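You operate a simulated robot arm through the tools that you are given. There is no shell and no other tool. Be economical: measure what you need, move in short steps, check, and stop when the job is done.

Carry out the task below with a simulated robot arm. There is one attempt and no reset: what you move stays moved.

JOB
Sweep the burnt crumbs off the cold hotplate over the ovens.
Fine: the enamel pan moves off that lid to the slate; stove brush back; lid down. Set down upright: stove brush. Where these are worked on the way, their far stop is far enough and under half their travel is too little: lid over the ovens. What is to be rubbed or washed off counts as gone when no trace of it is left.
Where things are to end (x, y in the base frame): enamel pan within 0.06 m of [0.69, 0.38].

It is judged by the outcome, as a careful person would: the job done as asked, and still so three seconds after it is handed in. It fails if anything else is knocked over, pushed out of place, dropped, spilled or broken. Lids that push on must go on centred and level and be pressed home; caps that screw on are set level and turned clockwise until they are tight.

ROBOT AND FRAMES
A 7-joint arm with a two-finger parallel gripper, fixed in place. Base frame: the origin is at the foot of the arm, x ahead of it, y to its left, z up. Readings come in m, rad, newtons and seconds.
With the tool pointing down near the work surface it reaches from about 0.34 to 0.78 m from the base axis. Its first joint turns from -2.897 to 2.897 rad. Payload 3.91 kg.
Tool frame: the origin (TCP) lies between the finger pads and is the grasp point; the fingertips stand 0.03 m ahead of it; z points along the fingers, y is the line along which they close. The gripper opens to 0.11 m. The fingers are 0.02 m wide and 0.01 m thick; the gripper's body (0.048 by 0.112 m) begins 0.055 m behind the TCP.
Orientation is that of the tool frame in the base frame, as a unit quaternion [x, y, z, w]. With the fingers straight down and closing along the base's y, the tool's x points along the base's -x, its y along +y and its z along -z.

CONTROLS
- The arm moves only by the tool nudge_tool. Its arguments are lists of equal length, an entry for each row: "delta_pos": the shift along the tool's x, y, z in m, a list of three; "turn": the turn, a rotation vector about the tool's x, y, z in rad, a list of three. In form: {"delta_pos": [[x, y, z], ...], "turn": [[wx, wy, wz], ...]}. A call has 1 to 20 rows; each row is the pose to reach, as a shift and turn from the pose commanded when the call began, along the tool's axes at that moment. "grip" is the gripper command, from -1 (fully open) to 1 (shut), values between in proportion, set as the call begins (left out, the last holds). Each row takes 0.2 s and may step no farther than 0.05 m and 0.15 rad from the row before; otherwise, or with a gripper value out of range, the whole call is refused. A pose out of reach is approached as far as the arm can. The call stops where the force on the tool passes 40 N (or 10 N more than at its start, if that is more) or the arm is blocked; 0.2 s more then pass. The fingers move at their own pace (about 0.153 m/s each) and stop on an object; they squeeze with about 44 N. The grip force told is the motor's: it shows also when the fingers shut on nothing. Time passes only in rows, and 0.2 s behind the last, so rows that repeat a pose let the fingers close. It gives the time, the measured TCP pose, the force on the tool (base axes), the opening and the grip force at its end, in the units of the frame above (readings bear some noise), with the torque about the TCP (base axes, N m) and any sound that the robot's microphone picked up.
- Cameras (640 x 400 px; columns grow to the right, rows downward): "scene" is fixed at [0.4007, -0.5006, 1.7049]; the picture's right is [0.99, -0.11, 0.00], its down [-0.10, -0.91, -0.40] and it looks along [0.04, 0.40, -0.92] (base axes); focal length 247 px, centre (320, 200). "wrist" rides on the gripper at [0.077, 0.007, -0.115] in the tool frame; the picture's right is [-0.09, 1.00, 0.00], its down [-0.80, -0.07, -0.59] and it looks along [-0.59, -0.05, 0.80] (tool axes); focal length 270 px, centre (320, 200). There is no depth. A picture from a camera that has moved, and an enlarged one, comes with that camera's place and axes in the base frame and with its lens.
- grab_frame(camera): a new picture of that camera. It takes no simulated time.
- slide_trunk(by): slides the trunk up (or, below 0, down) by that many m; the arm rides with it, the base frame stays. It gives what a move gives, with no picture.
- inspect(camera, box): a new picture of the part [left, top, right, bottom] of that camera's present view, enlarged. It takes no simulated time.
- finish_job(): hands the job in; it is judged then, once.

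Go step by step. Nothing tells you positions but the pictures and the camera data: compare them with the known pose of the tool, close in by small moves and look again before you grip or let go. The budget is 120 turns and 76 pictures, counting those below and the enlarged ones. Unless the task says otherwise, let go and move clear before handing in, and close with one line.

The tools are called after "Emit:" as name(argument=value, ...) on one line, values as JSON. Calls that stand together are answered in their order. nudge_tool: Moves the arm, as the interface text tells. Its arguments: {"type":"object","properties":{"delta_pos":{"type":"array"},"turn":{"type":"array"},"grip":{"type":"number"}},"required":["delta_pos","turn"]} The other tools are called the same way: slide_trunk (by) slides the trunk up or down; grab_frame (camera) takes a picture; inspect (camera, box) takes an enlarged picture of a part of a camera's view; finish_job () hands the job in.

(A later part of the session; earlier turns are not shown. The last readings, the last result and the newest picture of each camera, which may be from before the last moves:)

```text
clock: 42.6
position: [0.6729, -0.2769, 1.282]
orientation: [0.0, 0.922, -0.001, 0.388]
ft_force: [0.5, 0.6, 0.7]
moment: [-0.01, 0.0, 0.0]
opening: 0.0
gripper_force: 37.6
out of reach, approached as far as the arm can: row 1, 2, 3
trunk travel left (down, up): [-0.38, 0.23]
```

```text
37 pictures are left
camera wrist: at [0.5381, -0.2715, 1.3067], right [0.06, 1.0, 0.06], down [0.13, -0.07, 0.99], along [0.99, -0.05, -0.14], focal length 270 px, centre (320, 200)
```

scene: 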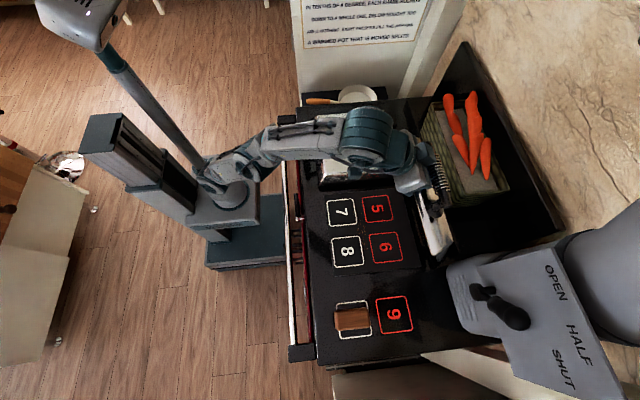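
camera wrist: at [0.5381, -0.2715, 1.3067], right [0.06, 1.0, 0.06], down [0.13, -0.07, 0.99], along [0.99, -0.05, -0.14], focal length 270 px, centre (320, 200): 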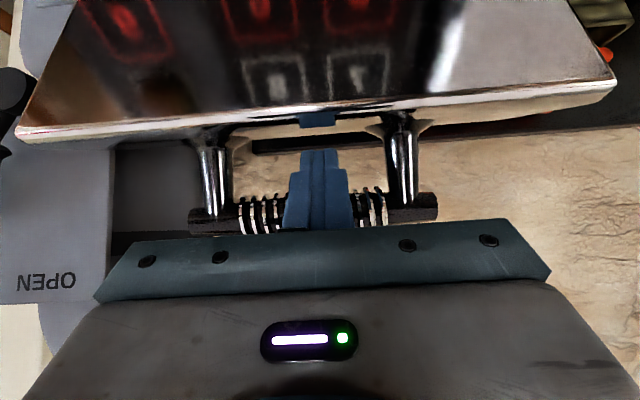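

The lid no longer loads the finger (zero force), so it may be holding by itself at about 75°. I'll back off a little and see whether it stays.

Emit:
nudge_tool(delta_pos=[[0.004, 0, -0.01], [0.008, 0, -0.025], [0.012, 0, -0.04], [0.012, 0, -0.04], [0.012, 0, -0.04]], turn=[[0, 0, 0], [0, 0, 0], [0, 0, 0], [0, 0, 0], [0, 0, 0]])

Emit:
grab_frame(camera="wrist")

Emit:
grab_frame(camera="scene")

```text
clock: 43.8
position: [0.6367, -0.2794, 1.302]
orientation: [0.0, 0.922, -0.001, 0.388]
ft_force: [0.4, -0.2, -0.1]
moment: [0.01, 0.0, 0.01]
opening: 0.0
gripper_force: 37.9
trunk travel left (down, up): [-0.38, 0.23]
```

```text
36 pictures are left
camera wrist: at [0.5015, -0.2722, 1.3274], right [0.06, 1.0, 0.06], down [0.13, -0.07, 0.99], along [0.99, -0.05, -0.14], focal length 270 px, centre (320, 200)
```

wrist: 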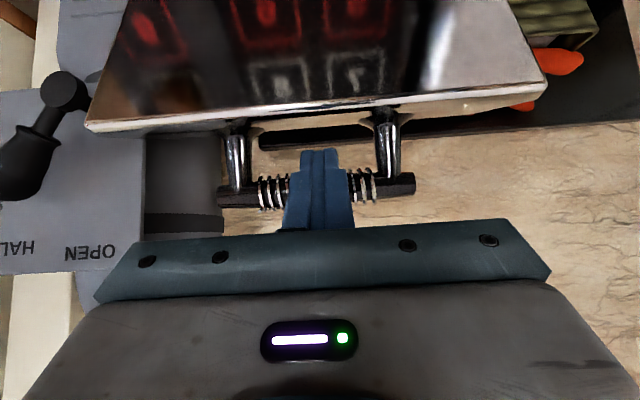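

```text
35 pictures are left
```

scene: 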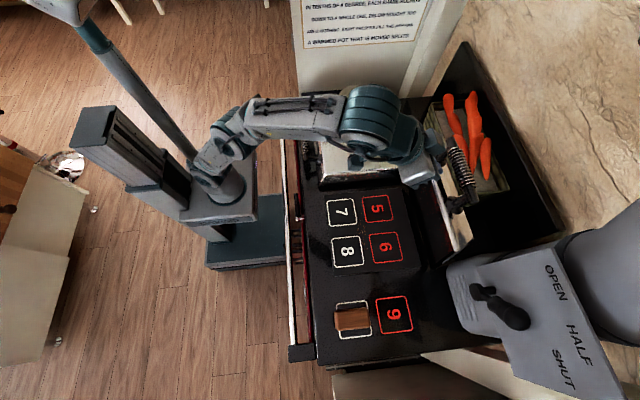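

The lid stays up by itself at about 70°. I'll withdraw, bring the tool vertical and look at the hotplate for the crumbs.

Emit:
nudge_tool(delta_pos=[[0.01, 0, -0.04], [0.02, 0, -0.08], [0.04, 0, -0.12], [0.06, 0, -0.16], [0.08, 0, -0.19]], turn=[[0, 0, 0], [0, 0, 0], [0, 0, 0], [0, 0, 0], [0, 0, 0]])

Emit:
nudge_tool(delta_pos=[[0, 0, 0], [0, 0, 0], [0, 0, 0], [0, 0, 0], [0, 0, 0], [0, 0, 0]], turn=[[0, 0.14, 0], [0, 0.28, 0], [0, 0.42, 0], [0, 0.56, 0], [0, 0.7, 0], [0, 0.8, 0]], grip=-1)

Emit:
grab_frame(camera="wrist")

Emit:
inspect(camera="scene", box=[290, 170, 450, 270])

```text
clock: 45.0
position: [0.4421, -0.2767, 1.376]
orientation: [-0.001, 0.921, -0.001, 0.39]
ft_force: [-0.6, 0.4, -0.3]
moment: [-0.01, -0.01, 0.03]
opening: 0.0001
gripper_force: 37.4
trunk travel left (down, up): [-0.38, 0.23]
```

```text
clock: 46.4
position: [0.3871, -0.1841, 1.3101]
orientation: [-0.006, 0.999, -0.021, 0.031]
ft_force: [0.4, 1.1, 0.4]
moment: [-0.11, 0.05, -0.02]
opening: 0.1101
gripper_force: 0.0
out of reach, approached as far as the arm can: row 2, 3, 4, 5, 6
trunk travel left (down, up): [-0.38, 0.23]
```

```text
34 pictures are left
camera wrist: at [0.3035, -0.1742, 1.4191], right [0.08, 1.0, -0.04], down [0.76, -0.03, 0.65], along [0.64, -0.08, -0.76], focal length 270 px, centre (320, 200)
```

wrist: 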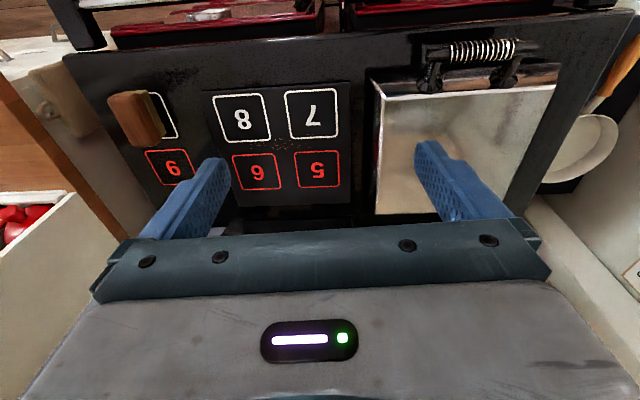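

```text
4.00 times, centred on (370, 220) of scene
camera zoom: at [0.4007, -0.5006, 1.7049], right [0.99, -0.11, 0.0], down [-0.1, -0.91, -0.4], along [0.04, 0.4, -0.92], focal length 987 px, centre (120, 120)
```

zoom: 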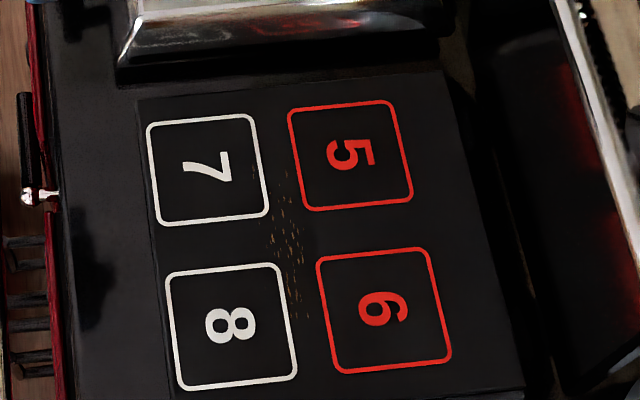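

I see the crumbs: a strip at about x 0.545–0.58, y -0.34 to -0.225. The brush stands bristles-down near (0.48, -0.54). I'll lower the trunk and move above the brush for a better look.

Emit:
slide_trunk(by=-0.06)

Emit:
nudge_tool(delta_pos=[[-0.005, -0.04, 0.02], [-0.01, -0.08, 0.04], [-0.02, -0.12, 0.055], [-0.03, -0.16, 0.07], [-0.04, -0.2, 0.08], [-0.045, -0.24, 0.09], [-0.05, -0.28, 0.1], [-0.05, -0.316, 0.1], [-0.05, -0.316, 0.1]], turn=[[-0.042, 0.062, 0.012], [-0.042, 0.062, 0.012], [-0.042, 0.062, 0.012], [-0.042, 0.062, 0.012], [-0.042, 0.062, 0.012], [-0.042, 0.062, 0.012], [-0.042, 0.062, 0.012], [-0.042, 0.062, 0.012], [-0.042, 0.062, 0.012]])

Emit:
grab_frame(camera="wrist")

Emit:
grab_frame(camera="scene")

```text
clock: 47.4
position: [0.3868, -0.2015, 1.2459]
orientation: [-0.002, 0.999, -0.014, 0.03]
ft_force: [-0.1, -0.3, -0.5]
moment: [-0.06, -0.02, 0.0]
opening: 0.1099
gripper_force: 0.0
trunk travel left (down, up): [-0.32, 0.29]
```

```text
clock: 49.4
position: [0.3714, -0.4788, 1.1187]
orientation: [0.0, 1.0, 0.002, 0.002]
ft_force: [0.1, 2.3, 1.8]
moment: [-0.21, 0.03, -0.01]
opening: 0.1101
gripper_force: 0.1
out of reach, approached as far as the arm can: row 1, 3, 4, 5, 6, 7, 8, 9
trunk travel left (down, up): [-0.32, 0.29]
```

```text
32 pictures are left
camera wrist: at [0.2949, -0.473, 1.2335], right [0.09, 1.0, 0.0], down [0.8, -0.07, 0.6], along [0.59, -0.05, -0.8], focal length 270 px, centre (320, 200)
```

wrist: 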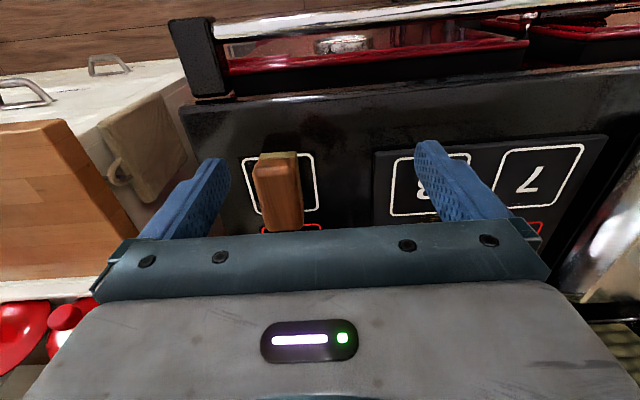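

```text
31 pictures are left
```

scene: 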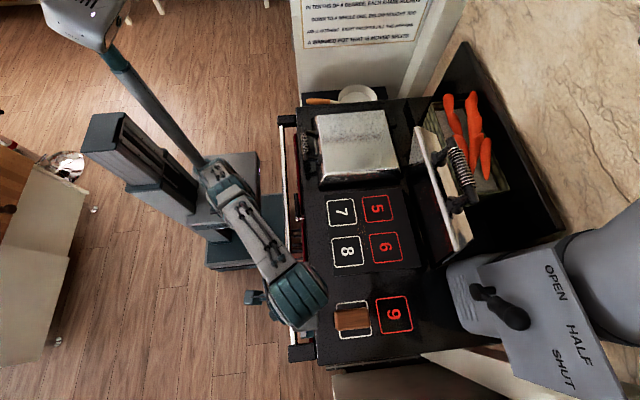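

The brush top centre is at about (0.481, -0.535, 0.961), roughly 0.106 by 0.058 m, square to the axes. I'll descend first (better reach), then go over it.

Emit:
nudge_tool(delta_pos=[[0, 0, 0.03], [0, 0, 0.06], [0, 0, 0.08], [-0.03, -0.014, 0.09], [-0.06, -0.028, 0.09], [-0.09, -0.042, 0.09], [-0.11, -0.056, 0.09], [-0.11, -0.056, 0.09]], turn=[[0, 0, 0], [0, 0, 0], [0, 0, 0], [0, 0, 0], [0, 0, 0], [0, 0, 0], [0, 0, 0], [0, 0, 0]])

Emit:
grab_frame(camera="wrist")

```text
clock: 51.2
position: [0.4466, -0.5144, 1.0175]
orientation: [0.003, 1.0, 0.007, -0.002]
ft_force: [-0.4, 0.1, -0.8]
moment: [-0.01, -0.01, -0.01]
opening: 0.1097
gripper_force: 0.0
out of reach, approached as far as the arm can: row 6, 7, 8
trunk travel left (down, up): [-0.32, 0.29]
```

```text
30 pictures are left
camera wrist: at [0.3698, -0.5098, 1.1327], right [0.09, 1.0, 0.01], down [0.8, -0.08, 0.59], along [0.59, -0.04, -0.81], focal length 270 px, centre (320, 200)
```

wrist: 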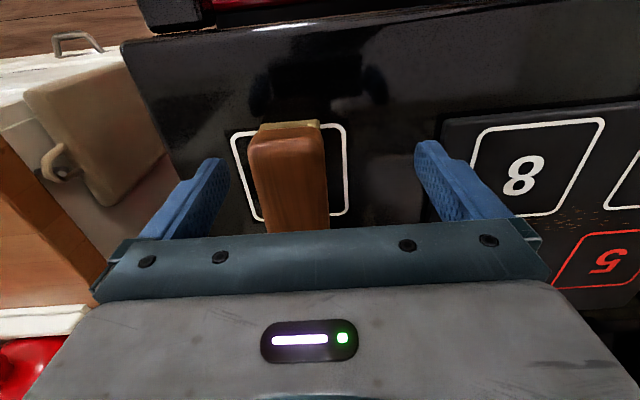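

Reach is the limit again, so I'll raise the trunk and work lower relative to the shoulder.

Emit:
slide_trunk(by=0.15)

Emit:
nudge_tool(delta_pos=[[0, 0, 0.04], [0, 0, 0.08], [-0.005, -0.005, 0.12], [-0.02, -0.012, 0.142], [-0.034, -0.021, 0.142], [-0.034, -0.021, 0.142]], turn=[[0, 0, 0], [0, 0, 0], [0, 0, 0], [0, 0, 0], [0, 0, 0], [0, 0, 0]])

Emit:
grab_frame(camera="wrist")

```text
clock: 53.0
position: [0.4458, -0.5144, 1.1679]
orientation: [0.003, 1.0, 0.006, -0.001]
ft_force: [0.0, -0.3, -0.8]
moment: [0.01, 0.03, 0.04]
opening: 0.11
gripper_force: 0.1
trunk travel left (down, up): [-0.47, 0.14]
```

```text
clock: 54.4
position: [0.4886, -0.5495, 1.0338]
orientation: [0.003, 1.0, 0.008, -0.002]
ft_force: [0.6, -0.4, 1.1]
moment: [0.01, 0.02, 0.0]
opening: 0.1102
gripper_force: 0.0
out of reach, approached as far as the arm can: row 1, 2, 3, 4, 5, 6
trunk travel left (down, up): [-0.47, 0.14]
```

```text
29 pictures are left
camera wrist: at [0.4122, -0.5447, 1.1478], right [0.09, 1.0, 0.01], down [0.8, -0.09, 0.59], along [0.59, -0.04, -0.81], focal length 270 px, centre (320, 200)
```

wrist: 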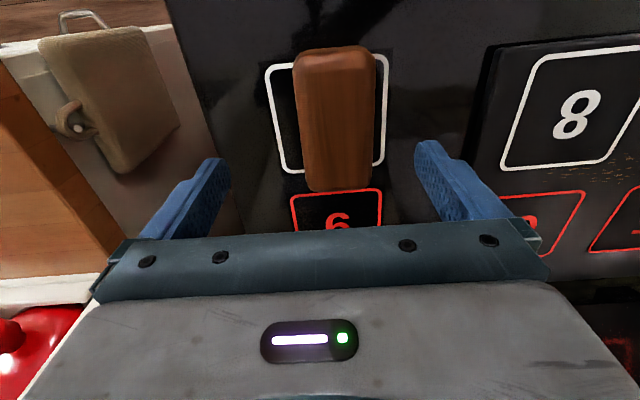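

The brush centre is confirmed at (0.4816, -0.536). I'll centre, level and descend to the wood.

Emit:
nudge_tool(delta_pos=[[0.007, 0.0135, 0], [0.007, 0.0135, 0], [0.007, 0.0135, 0.03], [0.007, 0.0135, 0.06], [0.007, 0.0135, 0.06]], turn=[[0.016, -0.004, -0.006], [0.016, -0.004, -0.006], [0.016, -0.004, -0.006], [0.016, -0.004, -0.006], [0.016, -0.004, -0.006]])

Emit:
grab_frame(camera="wrist")

```text
clock: 55.6
position: [0.5012, -0.5599, 0.9813]
orientation: [0.0, 1.0, 0.0, 0.001]
ft_force: [-0.5, 0.7, -0.2]
moment: [0.03, 0.01, -0.02]
opening: 0.1099
gripper_force: 0.1
out of reach, approached as far as the arm can: row 1, 2, 3, 4, 5
trunk travel left (down, up): [-0.47, 0.14]
```

```text
28 pictures are left
camera wrist: at [0.426, -0.5536, 1.096], right [0.09, 1.0, 0.0], down [0.8, -0.07, 0.6], along [0.59, -0.05, -0.8], focal length 270 px, centre (320, 200)
```

wrist: 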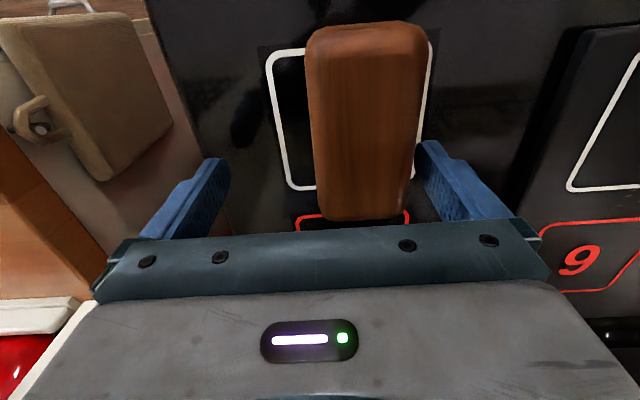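

The arm overshoots outward at this trunk height (a joint limit). I'll lift clear, lower the trunk partway and retry.

Emit:
nudge_tool(delta_pos=[[0, 0.005, -0.03], [0.01, 0.01, -0.06], [0.015, 0.02, -0.1], [0.02, 0.024, -0.12], [0.02, 0.024, -0.12]], turn=[[0, 0, 0], [0, 0, 0], [0, 0, 0], [0, 0, 0], [0, 0, 0]])

Emit:
slide_trunk(by=-0.08)

Emit:
grab_frame(camera="scene")

```text
clock: 56.8
position: [0.48, -0.5338, 1.0998]
orientation: [0.0, 1.0, -0.001, 0.0]
ft_force: [-0.1, -0.3, 0.8]
moment: [-0.01, -0.01, -0.04]
opening: 0.1102
gripper_force: 0.1
out of reach, approached as far as the arm can: row 4
trunk travel left (down, up): [-0.47, 0.14]
```

```text
clock: 58.0
position: [0.4802, -0.533, 1.0212]
orientation: [0.0, 1.0, -0.001, 0.001]
ft_force: [0.1, -0.3, -0.9]
moment: [0.0, -0.02, 0.01]
opening: 0.1099
gripper_force: 0.1
trunk travel left (down, up): [-0.39, 0.22]
```

```text
27 pictures are left
```

scene: 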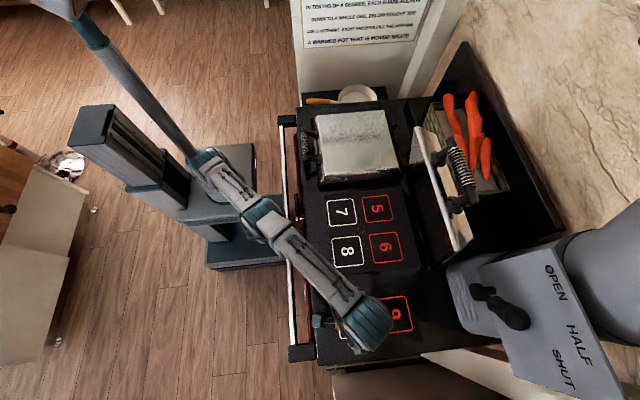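

Now directly above the brush. Descend straight down.

Emit:
nudge_tool(delta_pos=[[-0.001, -0.003, 0.015], [-0.001, -0.003, 0.03], [-0.001, -0.003, 0.048], [-0.001, -0.003, 0.048]], turn=[[0, 0, 0], [0, 0, 0], [0, 0, 0], [0, 0, 0]])

Emit:
grab_frame(camera="wrist")

```text
clock: 59.0
position: [0.4888, -0.5446, 0.975]
orientation: [0.001, 1.0, 0.0, 0.001]
ft_force: [0.0, -0.8, 0.3]
moment: [0.01, 0.02, -0.04]
opening: 0.1101
gripper_force: 0.0
out of reach, approached as far as the arm can: row 2, 3, 4
trunk travel left (down, up): [-0.39, 0.22]
```

```text
26 pictures are left
camera wrist: at [0.4112, -0.5386, 1.0899], right [0.09, 1.0, 0.0], down [0.8, -0.07, 0.6], along [0.59, -0.05, -0.8], focal length 270 px, centre (320, 200)
```

wrist: 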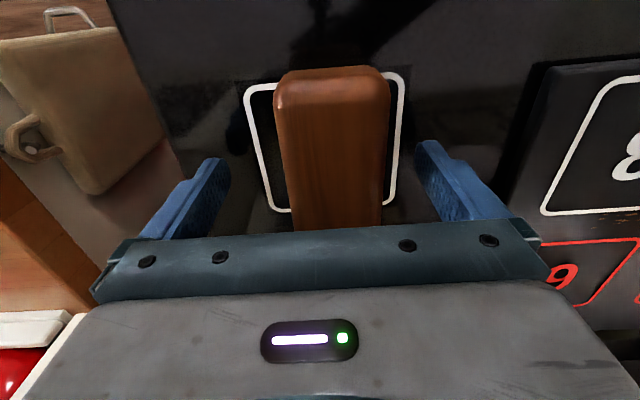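

Same effect but smaller; a slightly lower trunk will fix it. Lift, lower the trunk 0.05, descend.

Emit:
nudge_tool(delta_pos=[[0.003, 0.004, -0.03], [0.007, 0.009, -0.06], [0.007, 0.009, -0.09], [0.007, 0.009, -0.09]], turn=[[0, 0, 0], [0, 0, 0], [0, 0, 0], [0, 0, 0]])

Emit:
slide_trunk(by=-0.05)

Emit:
nudge_tool(delta_pos=[[0, 0, 0.015], [0, 0, 0.03], [0, 0, 0.04], [0, 0, 0.04]], turn=[[0, 0, 0], [0, 0, 0], [0, 0, 0], [0, 0, 0]])

```text
clock: 60.0
position: [0.4666, -0.5195, 1.0571]
orientation: [0.0, 1.0, -0.001, 0.001]
ft_force: [0.6, -0.8, -0.4]
moment: [0.0, -0.01, -0.03]
opening: 0.1103
gripper_force: 0.0
out of reach, approached as far as the arm can: row 2, 3, 4
trunk travel left (down, up): [-0.39, 0.22]
```

```text
clock: 60.9
position: [0.4664, -0.5176, 1.0087]
orientation: [0.0, 1.0, -0.001, 0.001]
ft_force: [0.3, 0.2, 0.7]
moment: [0.02, 0.0, -0.01]
opening: 0.1101
gripper_force: 0.0
trunk travel left (down, up): [-0.34, 0.27]
```

```text
clock: 61.9
position: [0.4751, -0.5323, 0.9735]
orientation: [0.001, 1.0, 0.0, 0.001]
ft_force: [-0.2, -0.1, 0.0]
moment: [0.01, -0.01, 0.01]
opening: 0.1099
gripper_force: 0.1
out of reach, approached as far as the arm can: row 1, 2, 3, 4
trunk travel left (down, up): [-0.34, 0.27]
```

The arm is on its outer reach curve, but it is now within 6 mm of the brush centre, which is good enough. Close the grip.

Emit:
nudge_tool(delta_pos=[[0, 0, 0], [0, 0, 0], [0, 0, 0], [0, 0, 0]], turn=[[0, 0, 0], [0, 0, 0], [0, 0, 0], [0, 0, 0]], grip=1)

Emit:
grab_frame(camera="wrist")

```text
clock: 62.9
position: [0.4732, -0.5316, 0.9733]
orientation: [0.0, 1.0, -0.001, 0.001]
ft_force: [-0.1, -0.8, 0.4]
moment: [0.01, -0.02, 0.0]
opening: 0.0494
gripper_force: 43.7
trunk travel left (down, up): [-0.34, 0.27]
```

```text
25 pictures are left
camera wrist: at [0.3982, -0.5253, 1.0882], right [0.09, 1.0, 0.0], down [0.8, -0.07, 0.6], along [0.59, -0.05, -0.8], focal length 270 px, centre (320, 200)
```

wrist: 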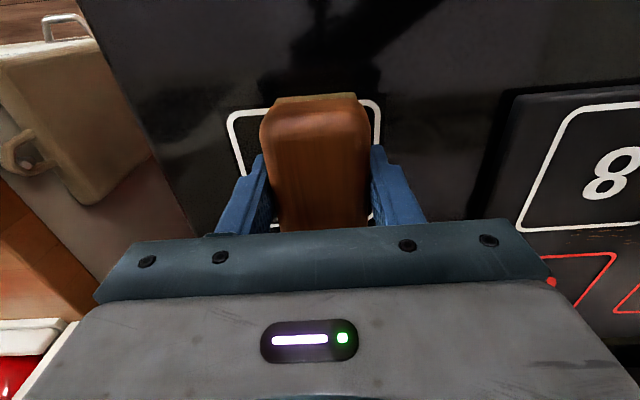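

Brush gripped (49 mm). I'll lift it and carry it to the far (+y) end of the crumb strip, above the hotplate.

Emit:
nudge_tool(delta_pos=[[0.005, 0.005, -0.02], [0.005, 0.015, -0.045], [0, 0.05, -0.057], [-0.01, 0.09, -0.057], [-0.02, 0.13, -0.057], [-0.03, 0.17, -0.057], [-0.04, 0.21, -0.057], [-0.05, 0.25, -0.057], [-0.06, 0.29, -0.057], [-0.07, 0.325, -0.057], [-0.077, 0.347, -0.057], [-0.077, 0.347, -0.057]], turn=[[0, 0, 0], [0, 0, 0], [0, 0, 0], [0, 0, 0], [0, 0, 0], [0, 0, 0], [0, 0, 0], [0, 0, 0], [0, 0, 0], [0, 0, 0], [0, 0, 0], [0, 0, 0]])

Emit:
grab_frame(camera="wrist")

Emit:
inspect(camera="scene", box=[290, 170, 450, 270])

```text
clock: 65.5
position: [0.5538, -0.1839, 1.0328]
orientation: [0.0, 1.0, -0.001, 0.001]
ft_force: [-0.4, -0.3, -1.1]
moment: [-0.01, 0.03, -0.03]
opening: 0.0495
gripper_force: 44.4
out of reach, approached as far as the arm can: row 2, 3, 4
trunk travel left (down, up): [-0.34, 0.27]
```

```text
24 pictures are left
camera wrist: at [0.4767, -0.1774, 1.1466], right [0.09, 1.0, 0.0], down [0.8, -0.07, 0.6], along [0.59, -0.05, -0.8], focal length 270 px, centre (320, 200)
```

wrist: 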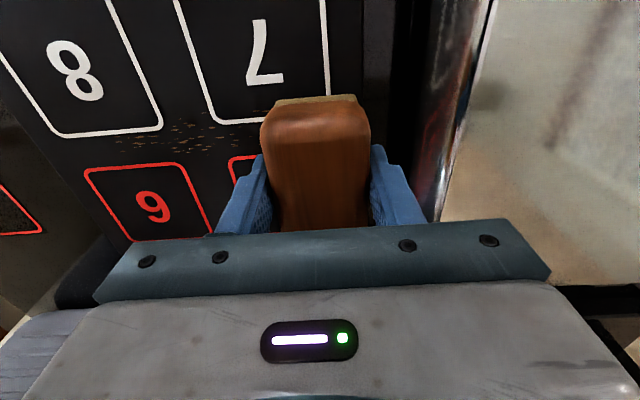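

```text
4.00 times, centred on (370, 220) of scene
camera zoom: at [0.4007, -0.5006, 1.7049], right [0.99, -0.11, 0.0], down [-0.1, -0.91, -0.4], along [0.04, 0.4, -0.92], focal length 987 px, centre (120, 120)
```

zoom: 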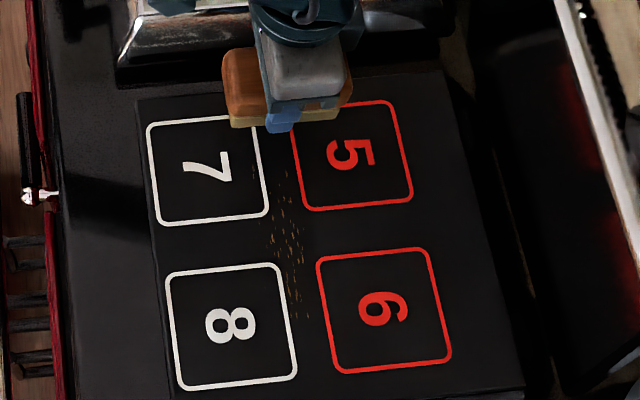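

The crumbs run x 0.535–0.58, y -0.36 to -0.235, and the brush covers that width. I'll lower onto the plate gently.

Emit:
nudge_tool(delta_pos=[[0, 0, 0.01], [0, 0, 0.02], [0, 0, 0.028], [0, 0, 0.033], [0, 0, 0.038], [0, 0, 0.038]], turn=[[0, 0, 0], [0, 0, 0], [0, 0, 0], [0, 0, 0], [0, 0, 0], [0, 0, 0]])

```text
clock: 66.9
position: [0.5534, -0.1835, 0.9924]
orientation: [0.0, 1.0, -0.001, 0.001]
ft_force: [-0.2, 0.0, -1.8]
moment: [0.0, 0.02, 0.0]
opening: 0.0492
gripper_force: 43.8
trunk travel left (down, up): [-0.34, 0.27]
```

Emit:
nudge_tool(delta_pos=[[0, 0, 0.003], [0, 0, 0.006], [0, 0, 0.009], [0, 0, 0.009]], turn=[[0, 0, 0], [0, 0, 0], [0, 0, 0], [0, 0, 0]])

```text
clock: 67.9
position: [0.5532, -0.1831, 0.9857]
orientation: [0.0, 1.0, -0.001, 0.002]
ft_force: [3.1, -0.5, 12.0]
moment: [0.23, 0.36, -0.04]
opening: 0.0496
gripper_force: 44.0
trunk travel left (down, up): [-0.34, 0.27]
```

Contact at TCP z about 0.986 with about 12 N. Sweep towards -y through the crumbs and off the plate's edge.

Emit:
nudge_tool(delta_pos=[[0, -0.025, 0], [0, -0.05, 0], [0, -0.075, 0], [0, -0.1, 0], [0, -0.125, 0], [0, -0.15, 0], [0, -0.175, 0], [0, -0.2, 0], [0, -0.225, 0], [0, -0.25, 0], [0, -0.25, 0]], turn=[[0, 0, 0], [0, 0, 0], [0, 0, 0], [0, 0, 0], [0, 0, 0], [0, 0, 0], [0, 0, 0], [0, 0, 0], [0, 0, 0], [0, 0, 0], [0, 0, 0]])

Emit:
inspect(camera="scene", box=[290, 170, 450, 270])

```text
clock: 70.3
position: [0.5522, -0.4324, 0.9864]
orientation: [0.0, 1.0, -0.002, 0.002]
ft_force: [1.6, 2.5, 12.3]
moment: [0.34, -0.03, 0.0]
opening: 0.0494
gripper_force: 43.7
trunk travel left (down, up): [-0.34, 0.27]
```

```text
4.00 times, centred on (370, 220) of scene
camera zoom: at [0.4007, -0.5006, 1.7049], right [0.99, -0.11, 0.0], down [-0.1, -0.91, -0.4], along [0.04, 0.4, -0.92], focal length 987 px, centre (120, 120)
```

zoom: 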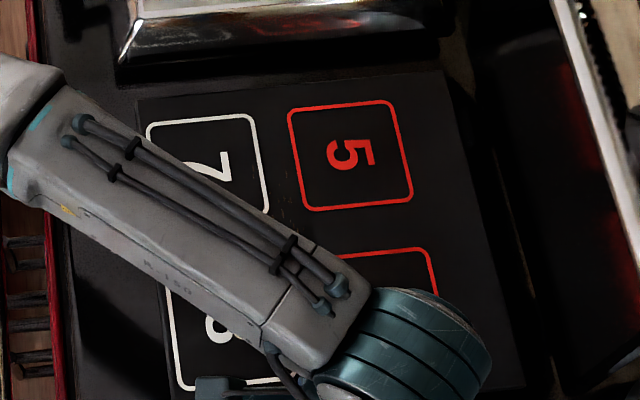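

Most are gone, with perhaps a faint trace left. I'll go back and forth once more with slight x offsets.

Emit:
nudge_tool(delta_pos=[[0.008, 0.03, 0], [0.008, 0.06, 0], [0.008, 0.09, 0], [0.008, 0.12, 0], [0.008, 0.15, 0], [0.008, 0.18, 0], [0.008, 0.21, 0], [0.008, 0.245, 0], [0, 0.245, 0], [-0.01, 0.215, 0], [-0.01, 0.185, 0], [-0.01, 0.155, 0], [-0.01, 0.125, 0], [-0.01, 0.095, 0], [-0.01, 0.065, 0], [-0.01, 0.035, 0], [0, 0.005, 0], [0, 0, 0], [0, 0, 0]], turn=[[0, 0, 0], [0, 0, 0], [0, 0, 0], [0, 0, 0], [0, 0, 0], [0, 0, 0], [0, 0, 0], [0, 0, 0], [0, 0, 0], [0, 0, 0], [0, 0, 0], [0, 0, 0], [0, 0, 0], [0, 0, 0], [0, 0, 0], [0, 0, 0], [0, 0, 0], [0, 0, 0], [0, 0, 0]])

Emit:
nudge_tool(delta_pos=[[0.01, -0.01, -0.03], [0.03, -0.03, -0.055], [0.05, -0.06, -0.055], [0.065, -0.08, -0.055], [0.065, -0.08, -0.055]], turn=[[0, 0, 0], [0, 0, 0], [0, 0, 0], [0, 0, 0], [0, 0, 0]])

Emit:
inspect(camera="scene", box=[310, 180, 420, 280])

Emit:
inspect(camera="wrist", box=[340, 0, 640, 190])

```text
clock: 74.3
position: [0.5529, -0.4333, 0.9866]
orientation: [0.0, 1.0, 0.0, 0.001]
ft_force: [-1.6, -0.7, 2.4]
moment: [0.09, -0.13, 0.01]
opening: 0.0493
gripper_force: 43.8
trunk travel left (down, up): [-0.34, 0.27]
```

```text
clock: 75.5
position: [0.4772, -0.5006, 1.029]
orientation: [0.0, 1.0, -0.002, 0.002]
ft_force: [-0.2, 0.8, -2.0]
moment: [-0.04, -0.01, 0.02]
opening: 0.0494
gripper_force: 44.1
out of reach, approached as far as the arm can: row 2, 3, 4, 5
trunk travel left (down, up): [-0.34, 0.27]
```

```text
4.00 times, centred on (365, 230) of scene
camera zoom: at [0.4007, -0.5006, 1.7049], right [0.99, -0.11, 0.0], down [-0.1, -0.91, -0.4], along [0.04, 0.4, -0.92], focal length 987 px, centre (140, 80)
```

zoom: 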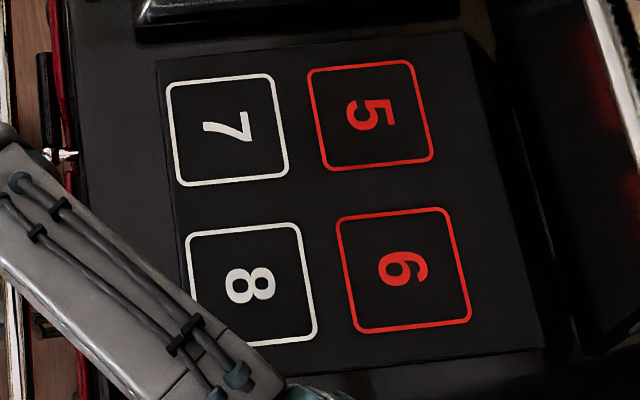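

```text
2.11 times, centred on (490, 95) of wrist
camera zoom: at [0.4, -0.4938, 1.1427], right [0.09, 1.0, 0.0], down [0.8, -0.07, 0.6], along [0.59, -0.05, -0.8], focal length 569 px, centre (-38, 421)
```

zoom: 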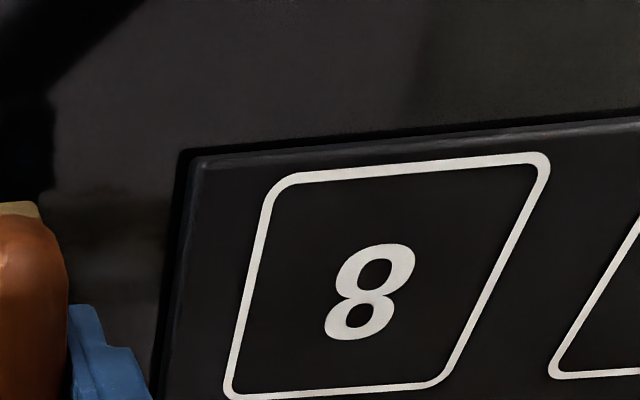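

The plate looks clean. Now back to the brush's parking outline at TCP (0.4735, -0.532), descending in stages.

Emit:
nudge_tool(delta_pos=[[0.005, -0.008, 0.02], [0.01, -0.015, 0.035], [0.0144, -0.0187, 0.045], [0.0144, -0.0187, 0.045]], turn=[[0, 0, 0], [0, 0, 0], [0, 0, 0], [0, 0, 0]])

Emit:
grab_frame(camera="wrist")

```text
clock: 76.5
position: [0.4614, -0.5196, 0.9818]
orientation: [0.0, 1.0, -0.001, 0.001]
ft_force: [-0.3, 0.0, -1.6]
moment: [0.02, -0.02, 0.02]
opening: 0.0497
gripper_force: 43.9
trunk travel left (down, up): [-0.34, 0.27]
```

```text
19 pictures are left
camera wrist: at [0.3846, -0.5135, 1.0958], right [0.09, 1.0, 0.0], down [0.8, -0.07, 0.6], along [0.59, -0.05, -0.8], focal length 270 px, centre (320, 200)
```

wrist: 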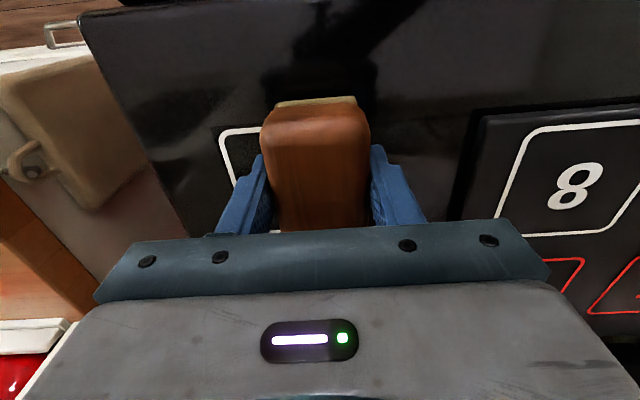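

Offset by 12 mm; correct and then lower to contact.

Emit:
nudge_tool(delta_pos=[[-0.006, -0.006, 0], [-0.012, -0.012, 0], [-0.012, -0.012, 0.003], [-0.012, -0.012, 0.006], [-0.012, -0.012, 0.008], [-0.012, -0.012, 0.008]], turn=[[0, 0, 0], [0, 0, 0], [0, 0, 0], [0, 0, 0], [0, 0, 0], [0, 0, 0]])

```text
clock: 77.9
position: [0.4735, -0.5292, 0.9747]
orientation: [-0.001, 1.0, -0.001, 0.0]
ft_force: [-0.2, -0.6, -0.6]
moment: [-0.02, 0.02, 0.03]
opening: 0.0494
gripper_force: 44.2
trunk travel left (down, up): [-0.34, 0.27]
```

Emit:
nudge_tool(delta_pos=[[0, -0.002, 0.001], [0, -0.002, 0.0025], [0, -0.002, 0.0025]], turn=[[0, 0, 0], [0, 0, 0], [0, 0, 0]])

```text
clock: 78.7
position: [0.4725, -0.5327, 0.973]
orientation: [0.001, 1.0, -0.002, 0.002]
ft_force: [4.0, -2.7, 11.4]
moment: [0.17, -0.09, -0.09]
opening: 0.0492
gripper_force: 43.8
trunk travel left (down, up): [-0.34, 0.27]
```

Seated on the range top. Release and rise.

Emit:
nudge_tool(delta_pos=[[0, 0, -0.001], [0, 0, -0.001], [0, 0, -0.001]], turn=[[0, 0, 0], [0, 0, 0], [0, 0, 0]], grip=-1)

Emit:
nudge_tool(delta_pos=[[0, 0, -0.03], [0.01, 0.005, -0.06], [0.03, 0.01, -0.1], [0.06, 0.03, -0.14], [0.09, 0.06, -0.16], [0.1, 0.1, -0.17]], turn=[[0, 0, 0], [0, 0, 0], [0, 0, 0], [0, 0, 0], [0, 0, 0], [0, 0, 0]])

Emit:
grab_frame(camera="scene")

```text
clock: 79.5
position: [0.4716, -0.5329, 0.9732]
orientation: [0.001, 1.0, 0.0, 0.001]
ft_force: [-0.4, 0.4, -0.2]
moment: [0.03, 0.02, 0.01]
opening: 0.1098
gripper_force: 0.0
trunk travel left (down, up): [-0.34, 0.27]
```

```text
refused: row 4 steps farther than a row can; nothing moved
```

```text
18 pictures are left
```

scene: 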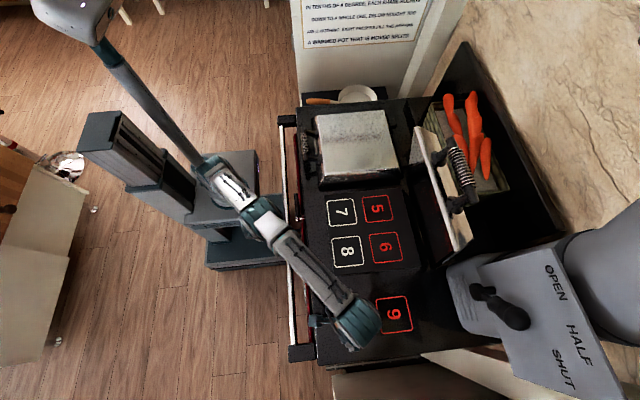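

The brush is standing where it was. Now rise and move in front of the hotplate, clear of everything.

Emit:
nudge_tool(delta_pos=[[0, 0, -0.03], [0.01, 0.005, -0.06], [0.025, 0.01, -0.1], [0.04, 0.03, -0.14], [0.05, 0.07, -0.16], [0.05, 0.11, -0.17], [0.05, 0.15, -0.17], [0.05, 0.19, -0.17], [0.05, 0.22, -0.17], [0.05, 0.22, -0.17]], turn=[[0, 0, 0], [0, 0, 0], [0, 0, 0], [0, 0, 0], [0, 0, 0], [0, 0, 0], [0, 0, 0], [0, 0, 0], [0, 0, 0], [0, 0, 0]])

Emit:
slide_trunk(by=0.115)

Emit:
nudge_tool(delta_pos=[[0, 0, 0], [0, 0, 0], [0, 0, 0], [0, 0, 0], [0, 0, 0], [0, 0, 0], [0, 0, 0], [0, 0, 0], [0, 0, 0], [0, 0, 0], [0, 0, 0], [0, 0, 0]], turn=[[0, 0, 0.14], [0, 0, 0.28], [0, 0, 0.42], [0, 0, 0.56], [0, 0, 0.7], [0, 0, 0.84], [0, 0, 0.98], [0, 0, 1.12], [0, 0, 1.26], [0, 0, 1.4], [0, 0, 1.54], [0, 0, 1.571]])

```text
clock: 81.7
position: [0.4216, -0.312, 1.143]
orientation: [0.001, 1.0, -0.001, 0.001]
ft_force: [0.6, 0.0, 0.1]
moment: [0.0, -0.01, 0.01]
opening: 0.1098
gripper_force: 0.0
out of reach, approached as far as the arm can: row 1, 2, 3, 4, 5
trunk travel left (down, up): [-0.34, 0.27]
```

```text
clock: 83.1
position: [0.4223, -0.3126, 1.258]
orientation: [0.0, 1.0, -0.001, 0.001]
ft_force: [-0.1, 0.4, 0.2]
moment: [-0.01, 0.0, -0.01]
opening: 0.11
gripper_force: 0.2
trunk travel left (down, up): [-0.455, 0.155]
```

```text
clock: 85.7
position: [0.4224, -0.3125, 1.2574]
orientation: [0.707, 0.707, 0.0, 0.001]
ft_force: [-0.3, 0.3, 0.4]
moment: [0.0, -0.02, -0.02]
opening: 0.1099
gripper_force: 0.0
trunk travel left (down, up): [-0.455, 0.155]
```

The yaw is done. Now tilt forward 45° with the fingers closing across the bar, gap about 55 mm, and look.

Emit:
nudge_tool(delta_pos=[[0, 0, 0], [0, 0, 0], [0, 0, 0], [0, 0, 0], [0, 0, 0], [0, 0, 0], [0, 0, 0]], turn=[[-0.14, 0, 0], [-0.28, 0, 0], [-0.42, 0, 0], [-0.56, 0, 0], [-0.7, 0, 0], [-0.8, 0, 0], [-0.8, 0, 0]], grip=0)

Emit:
grab_frame(camera="wrist")

Emit:
grab_frame(camera="scene")

```text
clock: 87.3
position: [0.4222, -0.3119, 1.2594]
orientation: [0.65, 0.651, 0.276, 0.277]
ft_force: [-0.6, -1.2, 0.1]
moment: [0.01, -0.04, 0.03]
opening: 0.055
gripper_force: 0.1
trunk travel left (down, up): [-0.455, 0.155]
```

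```text
17 pictures are left
camera wrist: at [0.3445, -0.2361, 1.3427], right [0.69, -0.09, 0.72], down [-0.48, -0.8, 0.36], along [0.54, -0.59, -0.59], focal length 270 px, centre (320, 200)
```

wrist: 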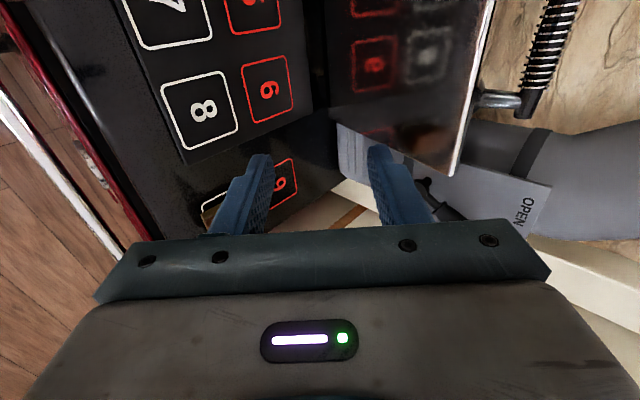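

```text
16 pictures are left
```

scene: 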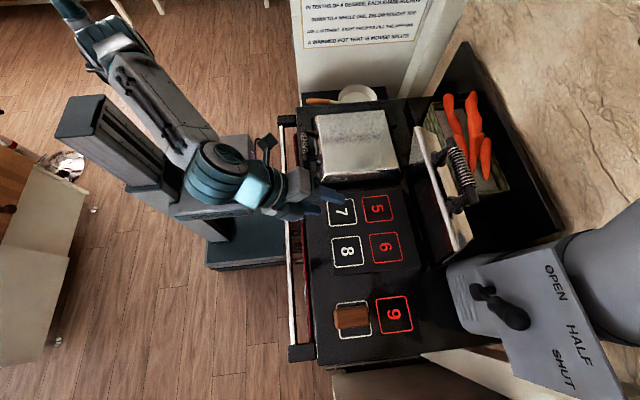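

Hotplate clean, brush upright in its place. The lid's coil is at about (0.69, -0.285, 1.295). I'll go to a point just behind it along the finger axis, ready to cage the bar between the fingers.

Emit:
nudge_tool(delta_pos=[[0.005, 0.04, 0.013], [0.01, 0.08, 0.026], [0.015, 0.12, 0.04], [0.02, 0.16, 0.055], [0.028, 0.19, 0.068], [0.028, 0.2064, 0.0752], [0.028, 0.2064, 0.0752]], turn=[[0, 0, 0], [0, 0, 0], [0, 0, 0], [0, 0, 0], [0, 0, 0], [0, 0, 0], [0, 0, 0]], grip=-0.1)

Emit:
grab_frame(camera="wrist")

```text
clock: 88.9
position: [0.6209, -0.2858, 1.3543]
orientation: [0.651, 0.651, 0.275, 0.277]
ft_force: [0.6, -0.2, -0.1]
moment: [0.03, -0.03, 0.03]
opening: 0.0605
gripper_force: 0.0
trunk travel left (down, up): [-0.455, 0.155]
```

```text
15 pictures are left
camera wrist: at [0.5439, -0.2088, 1.4392], right [0.69, -0.09, 0.72], down [-0.48, -0.8, 0.36], along [0.54, -0.59, -0.6], focal length 270 px, centre (320, 200)
```

wrist: 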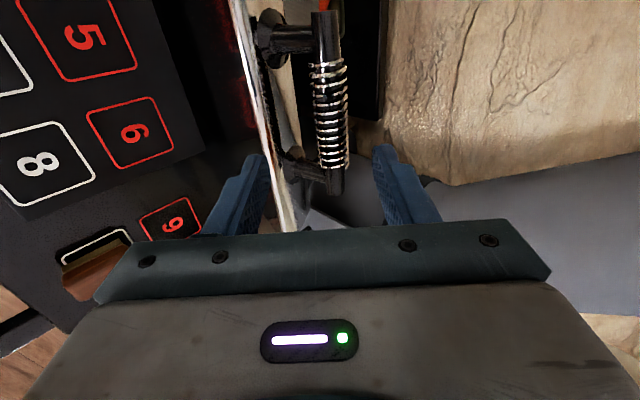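

The view lines up well: the bar is about 7 mm to the upper-finger side and 95 mm ahead. I'll advance most of the way and check.

Emit:
nudge_tool(delta_pos=[[0.001, 0.007, 0.01], [0.001, 0.007, 0.03], [0.001, 0.007, 0.05], [0.001, 0.007, 0.065], [0.001, 0.007, 0.065]], turn=[[0, 0, 0], [0, 0, 0], [0, 0, 0], [0, 0, 0], [0, 0, 0]])

Emit:
grab_frame(camera="wrist")

```text
clock: 90.1
position: [0.6721, -0.2855, 1.3149]
orientation: [0.651, 0.651, 0.276, 0.277]
ft_force: [-0.2, 0.4, -0.3]
moment: [0.0, 0.0, 0.04]
opening: 0.0606
gripper_force: 0.1
trunk travel left (down, up): [-0.455, 0.155]
```

```text
14 pictures are left
camera wrist: at [0.5944, -0.2086, 1.3991], right [0.69, -0.09, 0.72], down [-0.48, -0.8, 0.36], along [0.54, -0.59, -0.6], focal length 270 px, centre (320, 200)
```

wrist: 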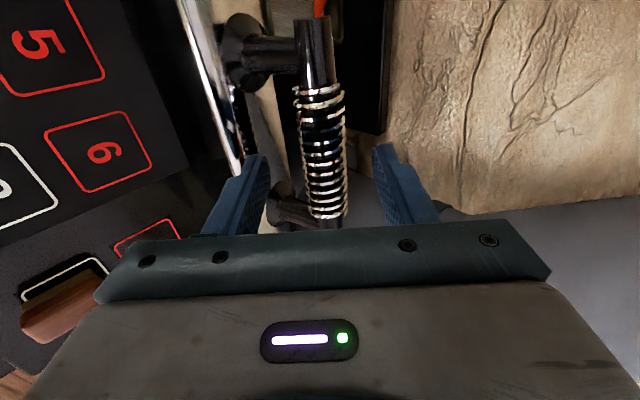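

Centred between the fingers, about 43 mm ahead of the TCP. Advance 25 mm and narrow the fingers to a loose cage.

Emit:
nudge_tool(delta_pos=[[0, 0, 0.01], [0, 0, 0.018], [0, 0, 0.025], [0, 0, 0.025]], turn=[[0, 0, 0], [0, 0, 0], [0, 0, 0], [0, 0, 0]])

Emit:
nudge_tool(delta_pos=[[0, 0, 0], [0, 0, 0]], turn=[[0, 0, 0], [0, 0, 0]], grip=0.22)

Emit:
grab_frame(camera="wrist")

```text
clock: 91.1
position: [0.6898, -0.2844, 1.2968]
orientation: [0.651, 0.65, 0.276, 0.278]
ft_force: [0.4, 0.3, 0.4]
moment: [0.0, 0.0, -0.05]
opening: 0.0604
gripper_force: 0.0
trunk travel left (down, up): [-0.455, 0.155]
```

```text
clock: 91.7
position: [0.6903, -0.2844, 1.2975]
orientation: [0.651, 0.651, 0.275, 0.276]
ft_force: [-0.1, 0.6, -0.4]
moment: [0.01, 0.0, 0.03]
opening: 0.043
gripper_force: 0.0
trunk travel left (down, up): [-0.455, 0.155]
```

```text
13 pictures are left
camera wrist: at [0.6126, -0.2079, 1.3813], right [0.69, -0.09, 0.72], down [-0.48, -0.8, 0.36], along [0.54, -0.59, -0.6], focal length 270 px, centre (320, 200)
```

wrist: 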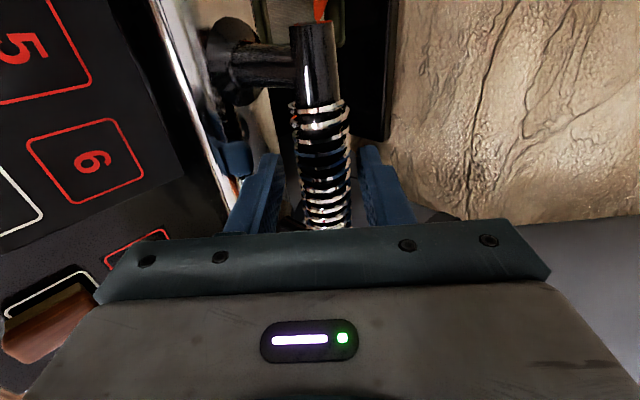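

The bar is caged. Advance 10 mm more, then draw it back along the arc for the first 20°.

Emit:
nudge_tool(delta_pos=[[0, 0, 0.005], [0, 0, 0.01], [0, 0, 0.01]], turn=[[0, 0, 0], [0, 0, 0], [0, 0, 0]])

Emit:
nudge_tool(delta_pos=[[0, -0.012, -0.009], [0, -0.0244, -0.0177], [0, -0.037, -0.0258], [0, -0.0503, -0.0331], [0, -0.064, -0.04], [0, -0.0774, -0.0463], [0, -0.091, -0.052], [0, -0.1055, -0.0569], [0, -0.1055, -0.0569]], turn=[[0, 0, 0], [0, 0, 0], [0, 0, 0], [0, 0, 0], [0, 0, 0], [0, 0, 0], [0, 0, 0], [0, 0, 0], [0, 0, 0]])

Emit:
grab_frame(camera="wrist")

```text
clock: 92.5
position: [0.6962, -0.2833, 1.2899]
orientation: [0.651, 0.652, 0.275, 0.277]
ft_force: [0.7, 0.2, -0.2]
moment: [-0.03, 0.02, 0.0]
opening: 0.0428
gripper_force: 0.1
trunk travel left (down, up): [-0.455, 0.155]
```

```text
clock: 94.5
position: [0.5804, -0.2843, 1.2535]
orientation: [0.652, 0.65, 0.275, 0.277]
ft_force: [0.7, 1.4, 0.2]
moment: [0.0, -0.01, -0.03]
opening: 0.0432
gripper_force: 0.3
trunk travel left (down, up): [-0.455, 0.155]
```

```text
12 pictures are left
camera wrist: at [0.5035, -0.2079, 1.3377], right [0.69, -0.09, 0.72], down [-0.48, -0.8, 0.37], along [0.54, -0.59, -0.6], focal length 270 px, centre (320, 200)
```

wrist: 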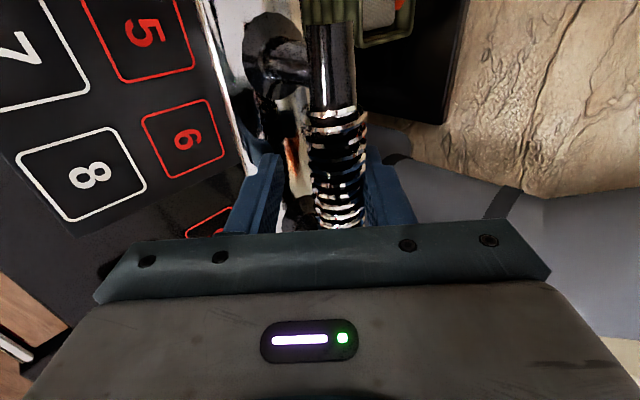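

The lid follows inside the cage. Continue down to about 25° above closed.

Emit:
nudge_tool(delta_pos=[[0, -0.0145, -0.0043], [0, -0.029, -0.0082], [0, -0.0438, -0.0112], [0, -0.0586, -0.0138], [0, -0.0736, -0.0156], [0, -0.0887, -0.0169], [0, -0.1037, -0.0174], [0, -0.1188, -0.0174], [0, -0.1339, -0.0166], [0, -0.1489, -0.0152], [0, -0.1638, -0.013], [0, -0.1787, -0.0103], [0, -0.1787, -0.0103]], turn=[[0, 0, 0], [0, 0, 0], [0, 0, 0], [0, 0, 0], [0, 0, 0], [0, 0, 0], [0, 0, 0], [0, 0, 0], [0, 0, 0], [0, 0, 0], [0, 0, 0], [0, 0, 0], [0, 0, 0]])

Emit:
grab_frame(camera="wrist")

Emit:
grab_frame(camera="scene")

```text
clock: 97.3
position: [0.4501, -0.2848, 1.1308]
orientation: [0.651, 0.651, 0.276, 0.277]
ft_force: [0.4, -0.1, 0.1]
moment: [0.02, 0.03, -0.01]
opening: 0.043
gripper_force: 0.4
trunk travel left (down, up): [-0.455, 0.155]
```

```text
11 pictures are left
camera wrist: at [0.3733, -0.2077, 1.2159], right [0.69, -0.09, 0.72], down [-0.48, -0.8, 0.36], along [0.54, -0.59, -0.6], focal length 270 px, centre (320, 200)
```

wrist: 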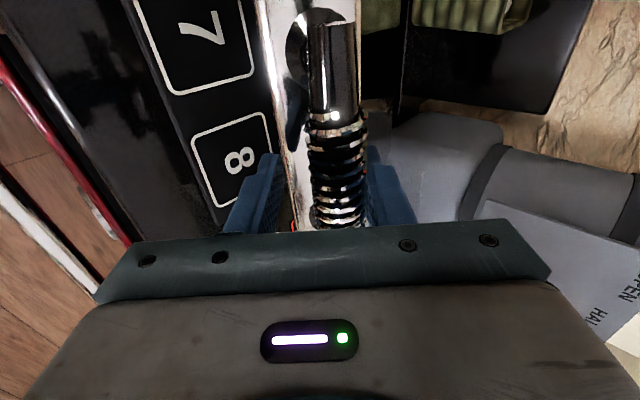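

```text
10 pictures are left
```

scene: 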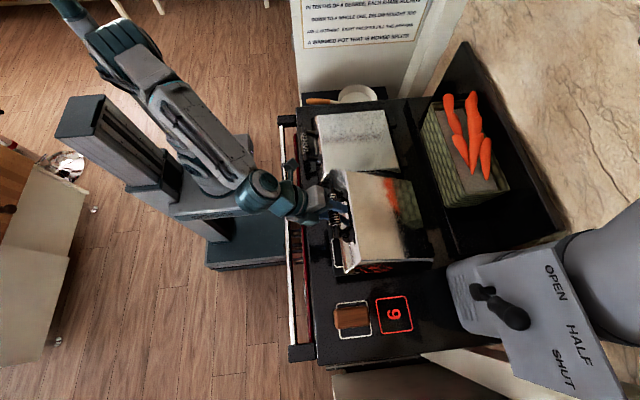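

Continue to about 5° above closed, carefully.

Emit:
nudge_tool(delta_pos=[[0, -0.0146, 0.0034], [0, -0.0292, 0.0072], [0, -0.0434, 0.0115], [0, -0.0576, 0.0163], [0, -0.0714, 0.0217], [0, -0.0851, 0.0276], [0, -0.0983, 0.034], [0, -0.1114, 0.0413], [0, -0.1114, 0.0413]], turn=[[0, 0, 0], [0, 0, 0], [0, 0, 0], [0, 0, 0], [0, 0, 0], [0, 0, 0], [0, 0, 0], [0, 0, 0], [0, 0, 0]])

Emit:
grab_frame(camera="wrist")

Emit:
inspect(camera="scene", box=[260, 160, 440, 272])

```text
clock: 99.3
position: [0.4011, -0.2836, 1.0233]
orientation: [0.651, 0.652, 0.274, 0.276]
ft_force: [1.2, 0.6, -0.3]
moment: [0.01, 0.03, -0.02]
opening: 0.0431
gripper_force: 0.2
trunk travel left (down, up): [-0.455, 0.155]
```

```text
9 pictures are left
camera wrist: at [0.3249, -0.2073, 1.1072], right [0.69, -0.09, 0.72], down [-0.48, -0.8, 0.36], along [0.54, -0.59, -0.6], focal length 270 px, centre (320, 200)
```

wrist: 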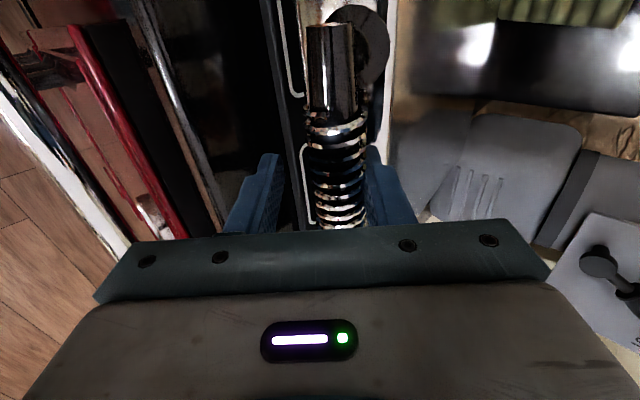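

```text
3.56 times, centred on (350, 216) of scene
camera zoom: at [0.4007, -0.5006, 1.7049], right [0.99, -0.11, 0.0], down [-0.1, -0.91, -0.4], along [0.04, 0.4, -0.92], focal length 877 px, centre (213, 143)
```

zoom: 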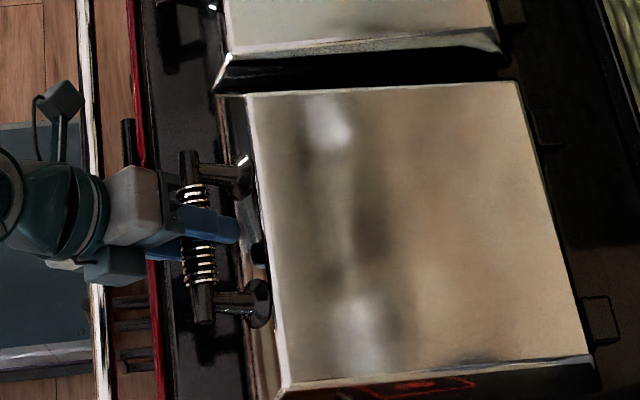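

Nearly closed. Small steps to the stop, watching the force.

Emit:
nudge_tool(delta_pos=[[0, -0.008, 0.004], [0, -0.016, 0.008], [0, -0.0225, 0.012], [0, -0.027, 0.014], [0, -0.027, 0.014]], turn=[[0, 0, 0], [0, 0, 0], [0, 0, 0], [0, 0, 0], [0, 0, 0]])

Emit:
grab_frame(camera="wrist")

```text
clock: 100.5
position: [0.3929, -0.284, 0.9942]
orientation: [0.652, 0.651, 0.274, 0.276]
ft_force: [1.9, 1.1, 1.1]
moment: [-0.03, 0.01, 0.0]
opening: 0.0436
gripper_force: 0.2
trunk travel left (down, up): [-0.455, 0.155]
```

```text
7 pictures are left
camera wrist: at [0.3167, -0.2079, 1.0789], right [0.69, -0.09, 0.72], down [-0.48, -0.8, 0.36], along [0.54, -0.59, -0.6], focal length 270 px, centre (320, 200)
```

wrist: 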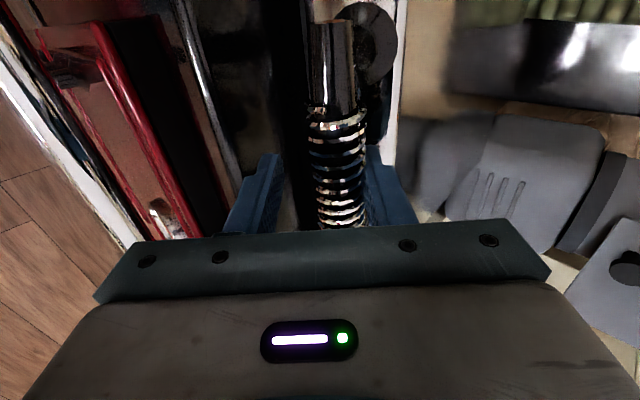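

Probably at or near the stop; press slightly further down to feel it.

Emit:
nudge_tool(delta_pos=[[0, -0.003, 0.003], [0, -0.006, 0.006], [0, -0.009, 0.008], [0, -0.009, 0.008]], turn=[[0, 0, 0], [0, 0, 0], [0, 0, 0], [0, 0, 0]])

```text
clock: 101.5
position: [0.3958, -0.2846, 0.9833]
orientation: [0.65, 0.651, 0.276, 0.278]
ft_force: [6.6, -2.4, 18.2]
moment: [0.18, -0.15, -0.03]
opening: 0.0514
gripper_force: 8.8
trunk travel left (down, up): [-0.455, 0.155]
```

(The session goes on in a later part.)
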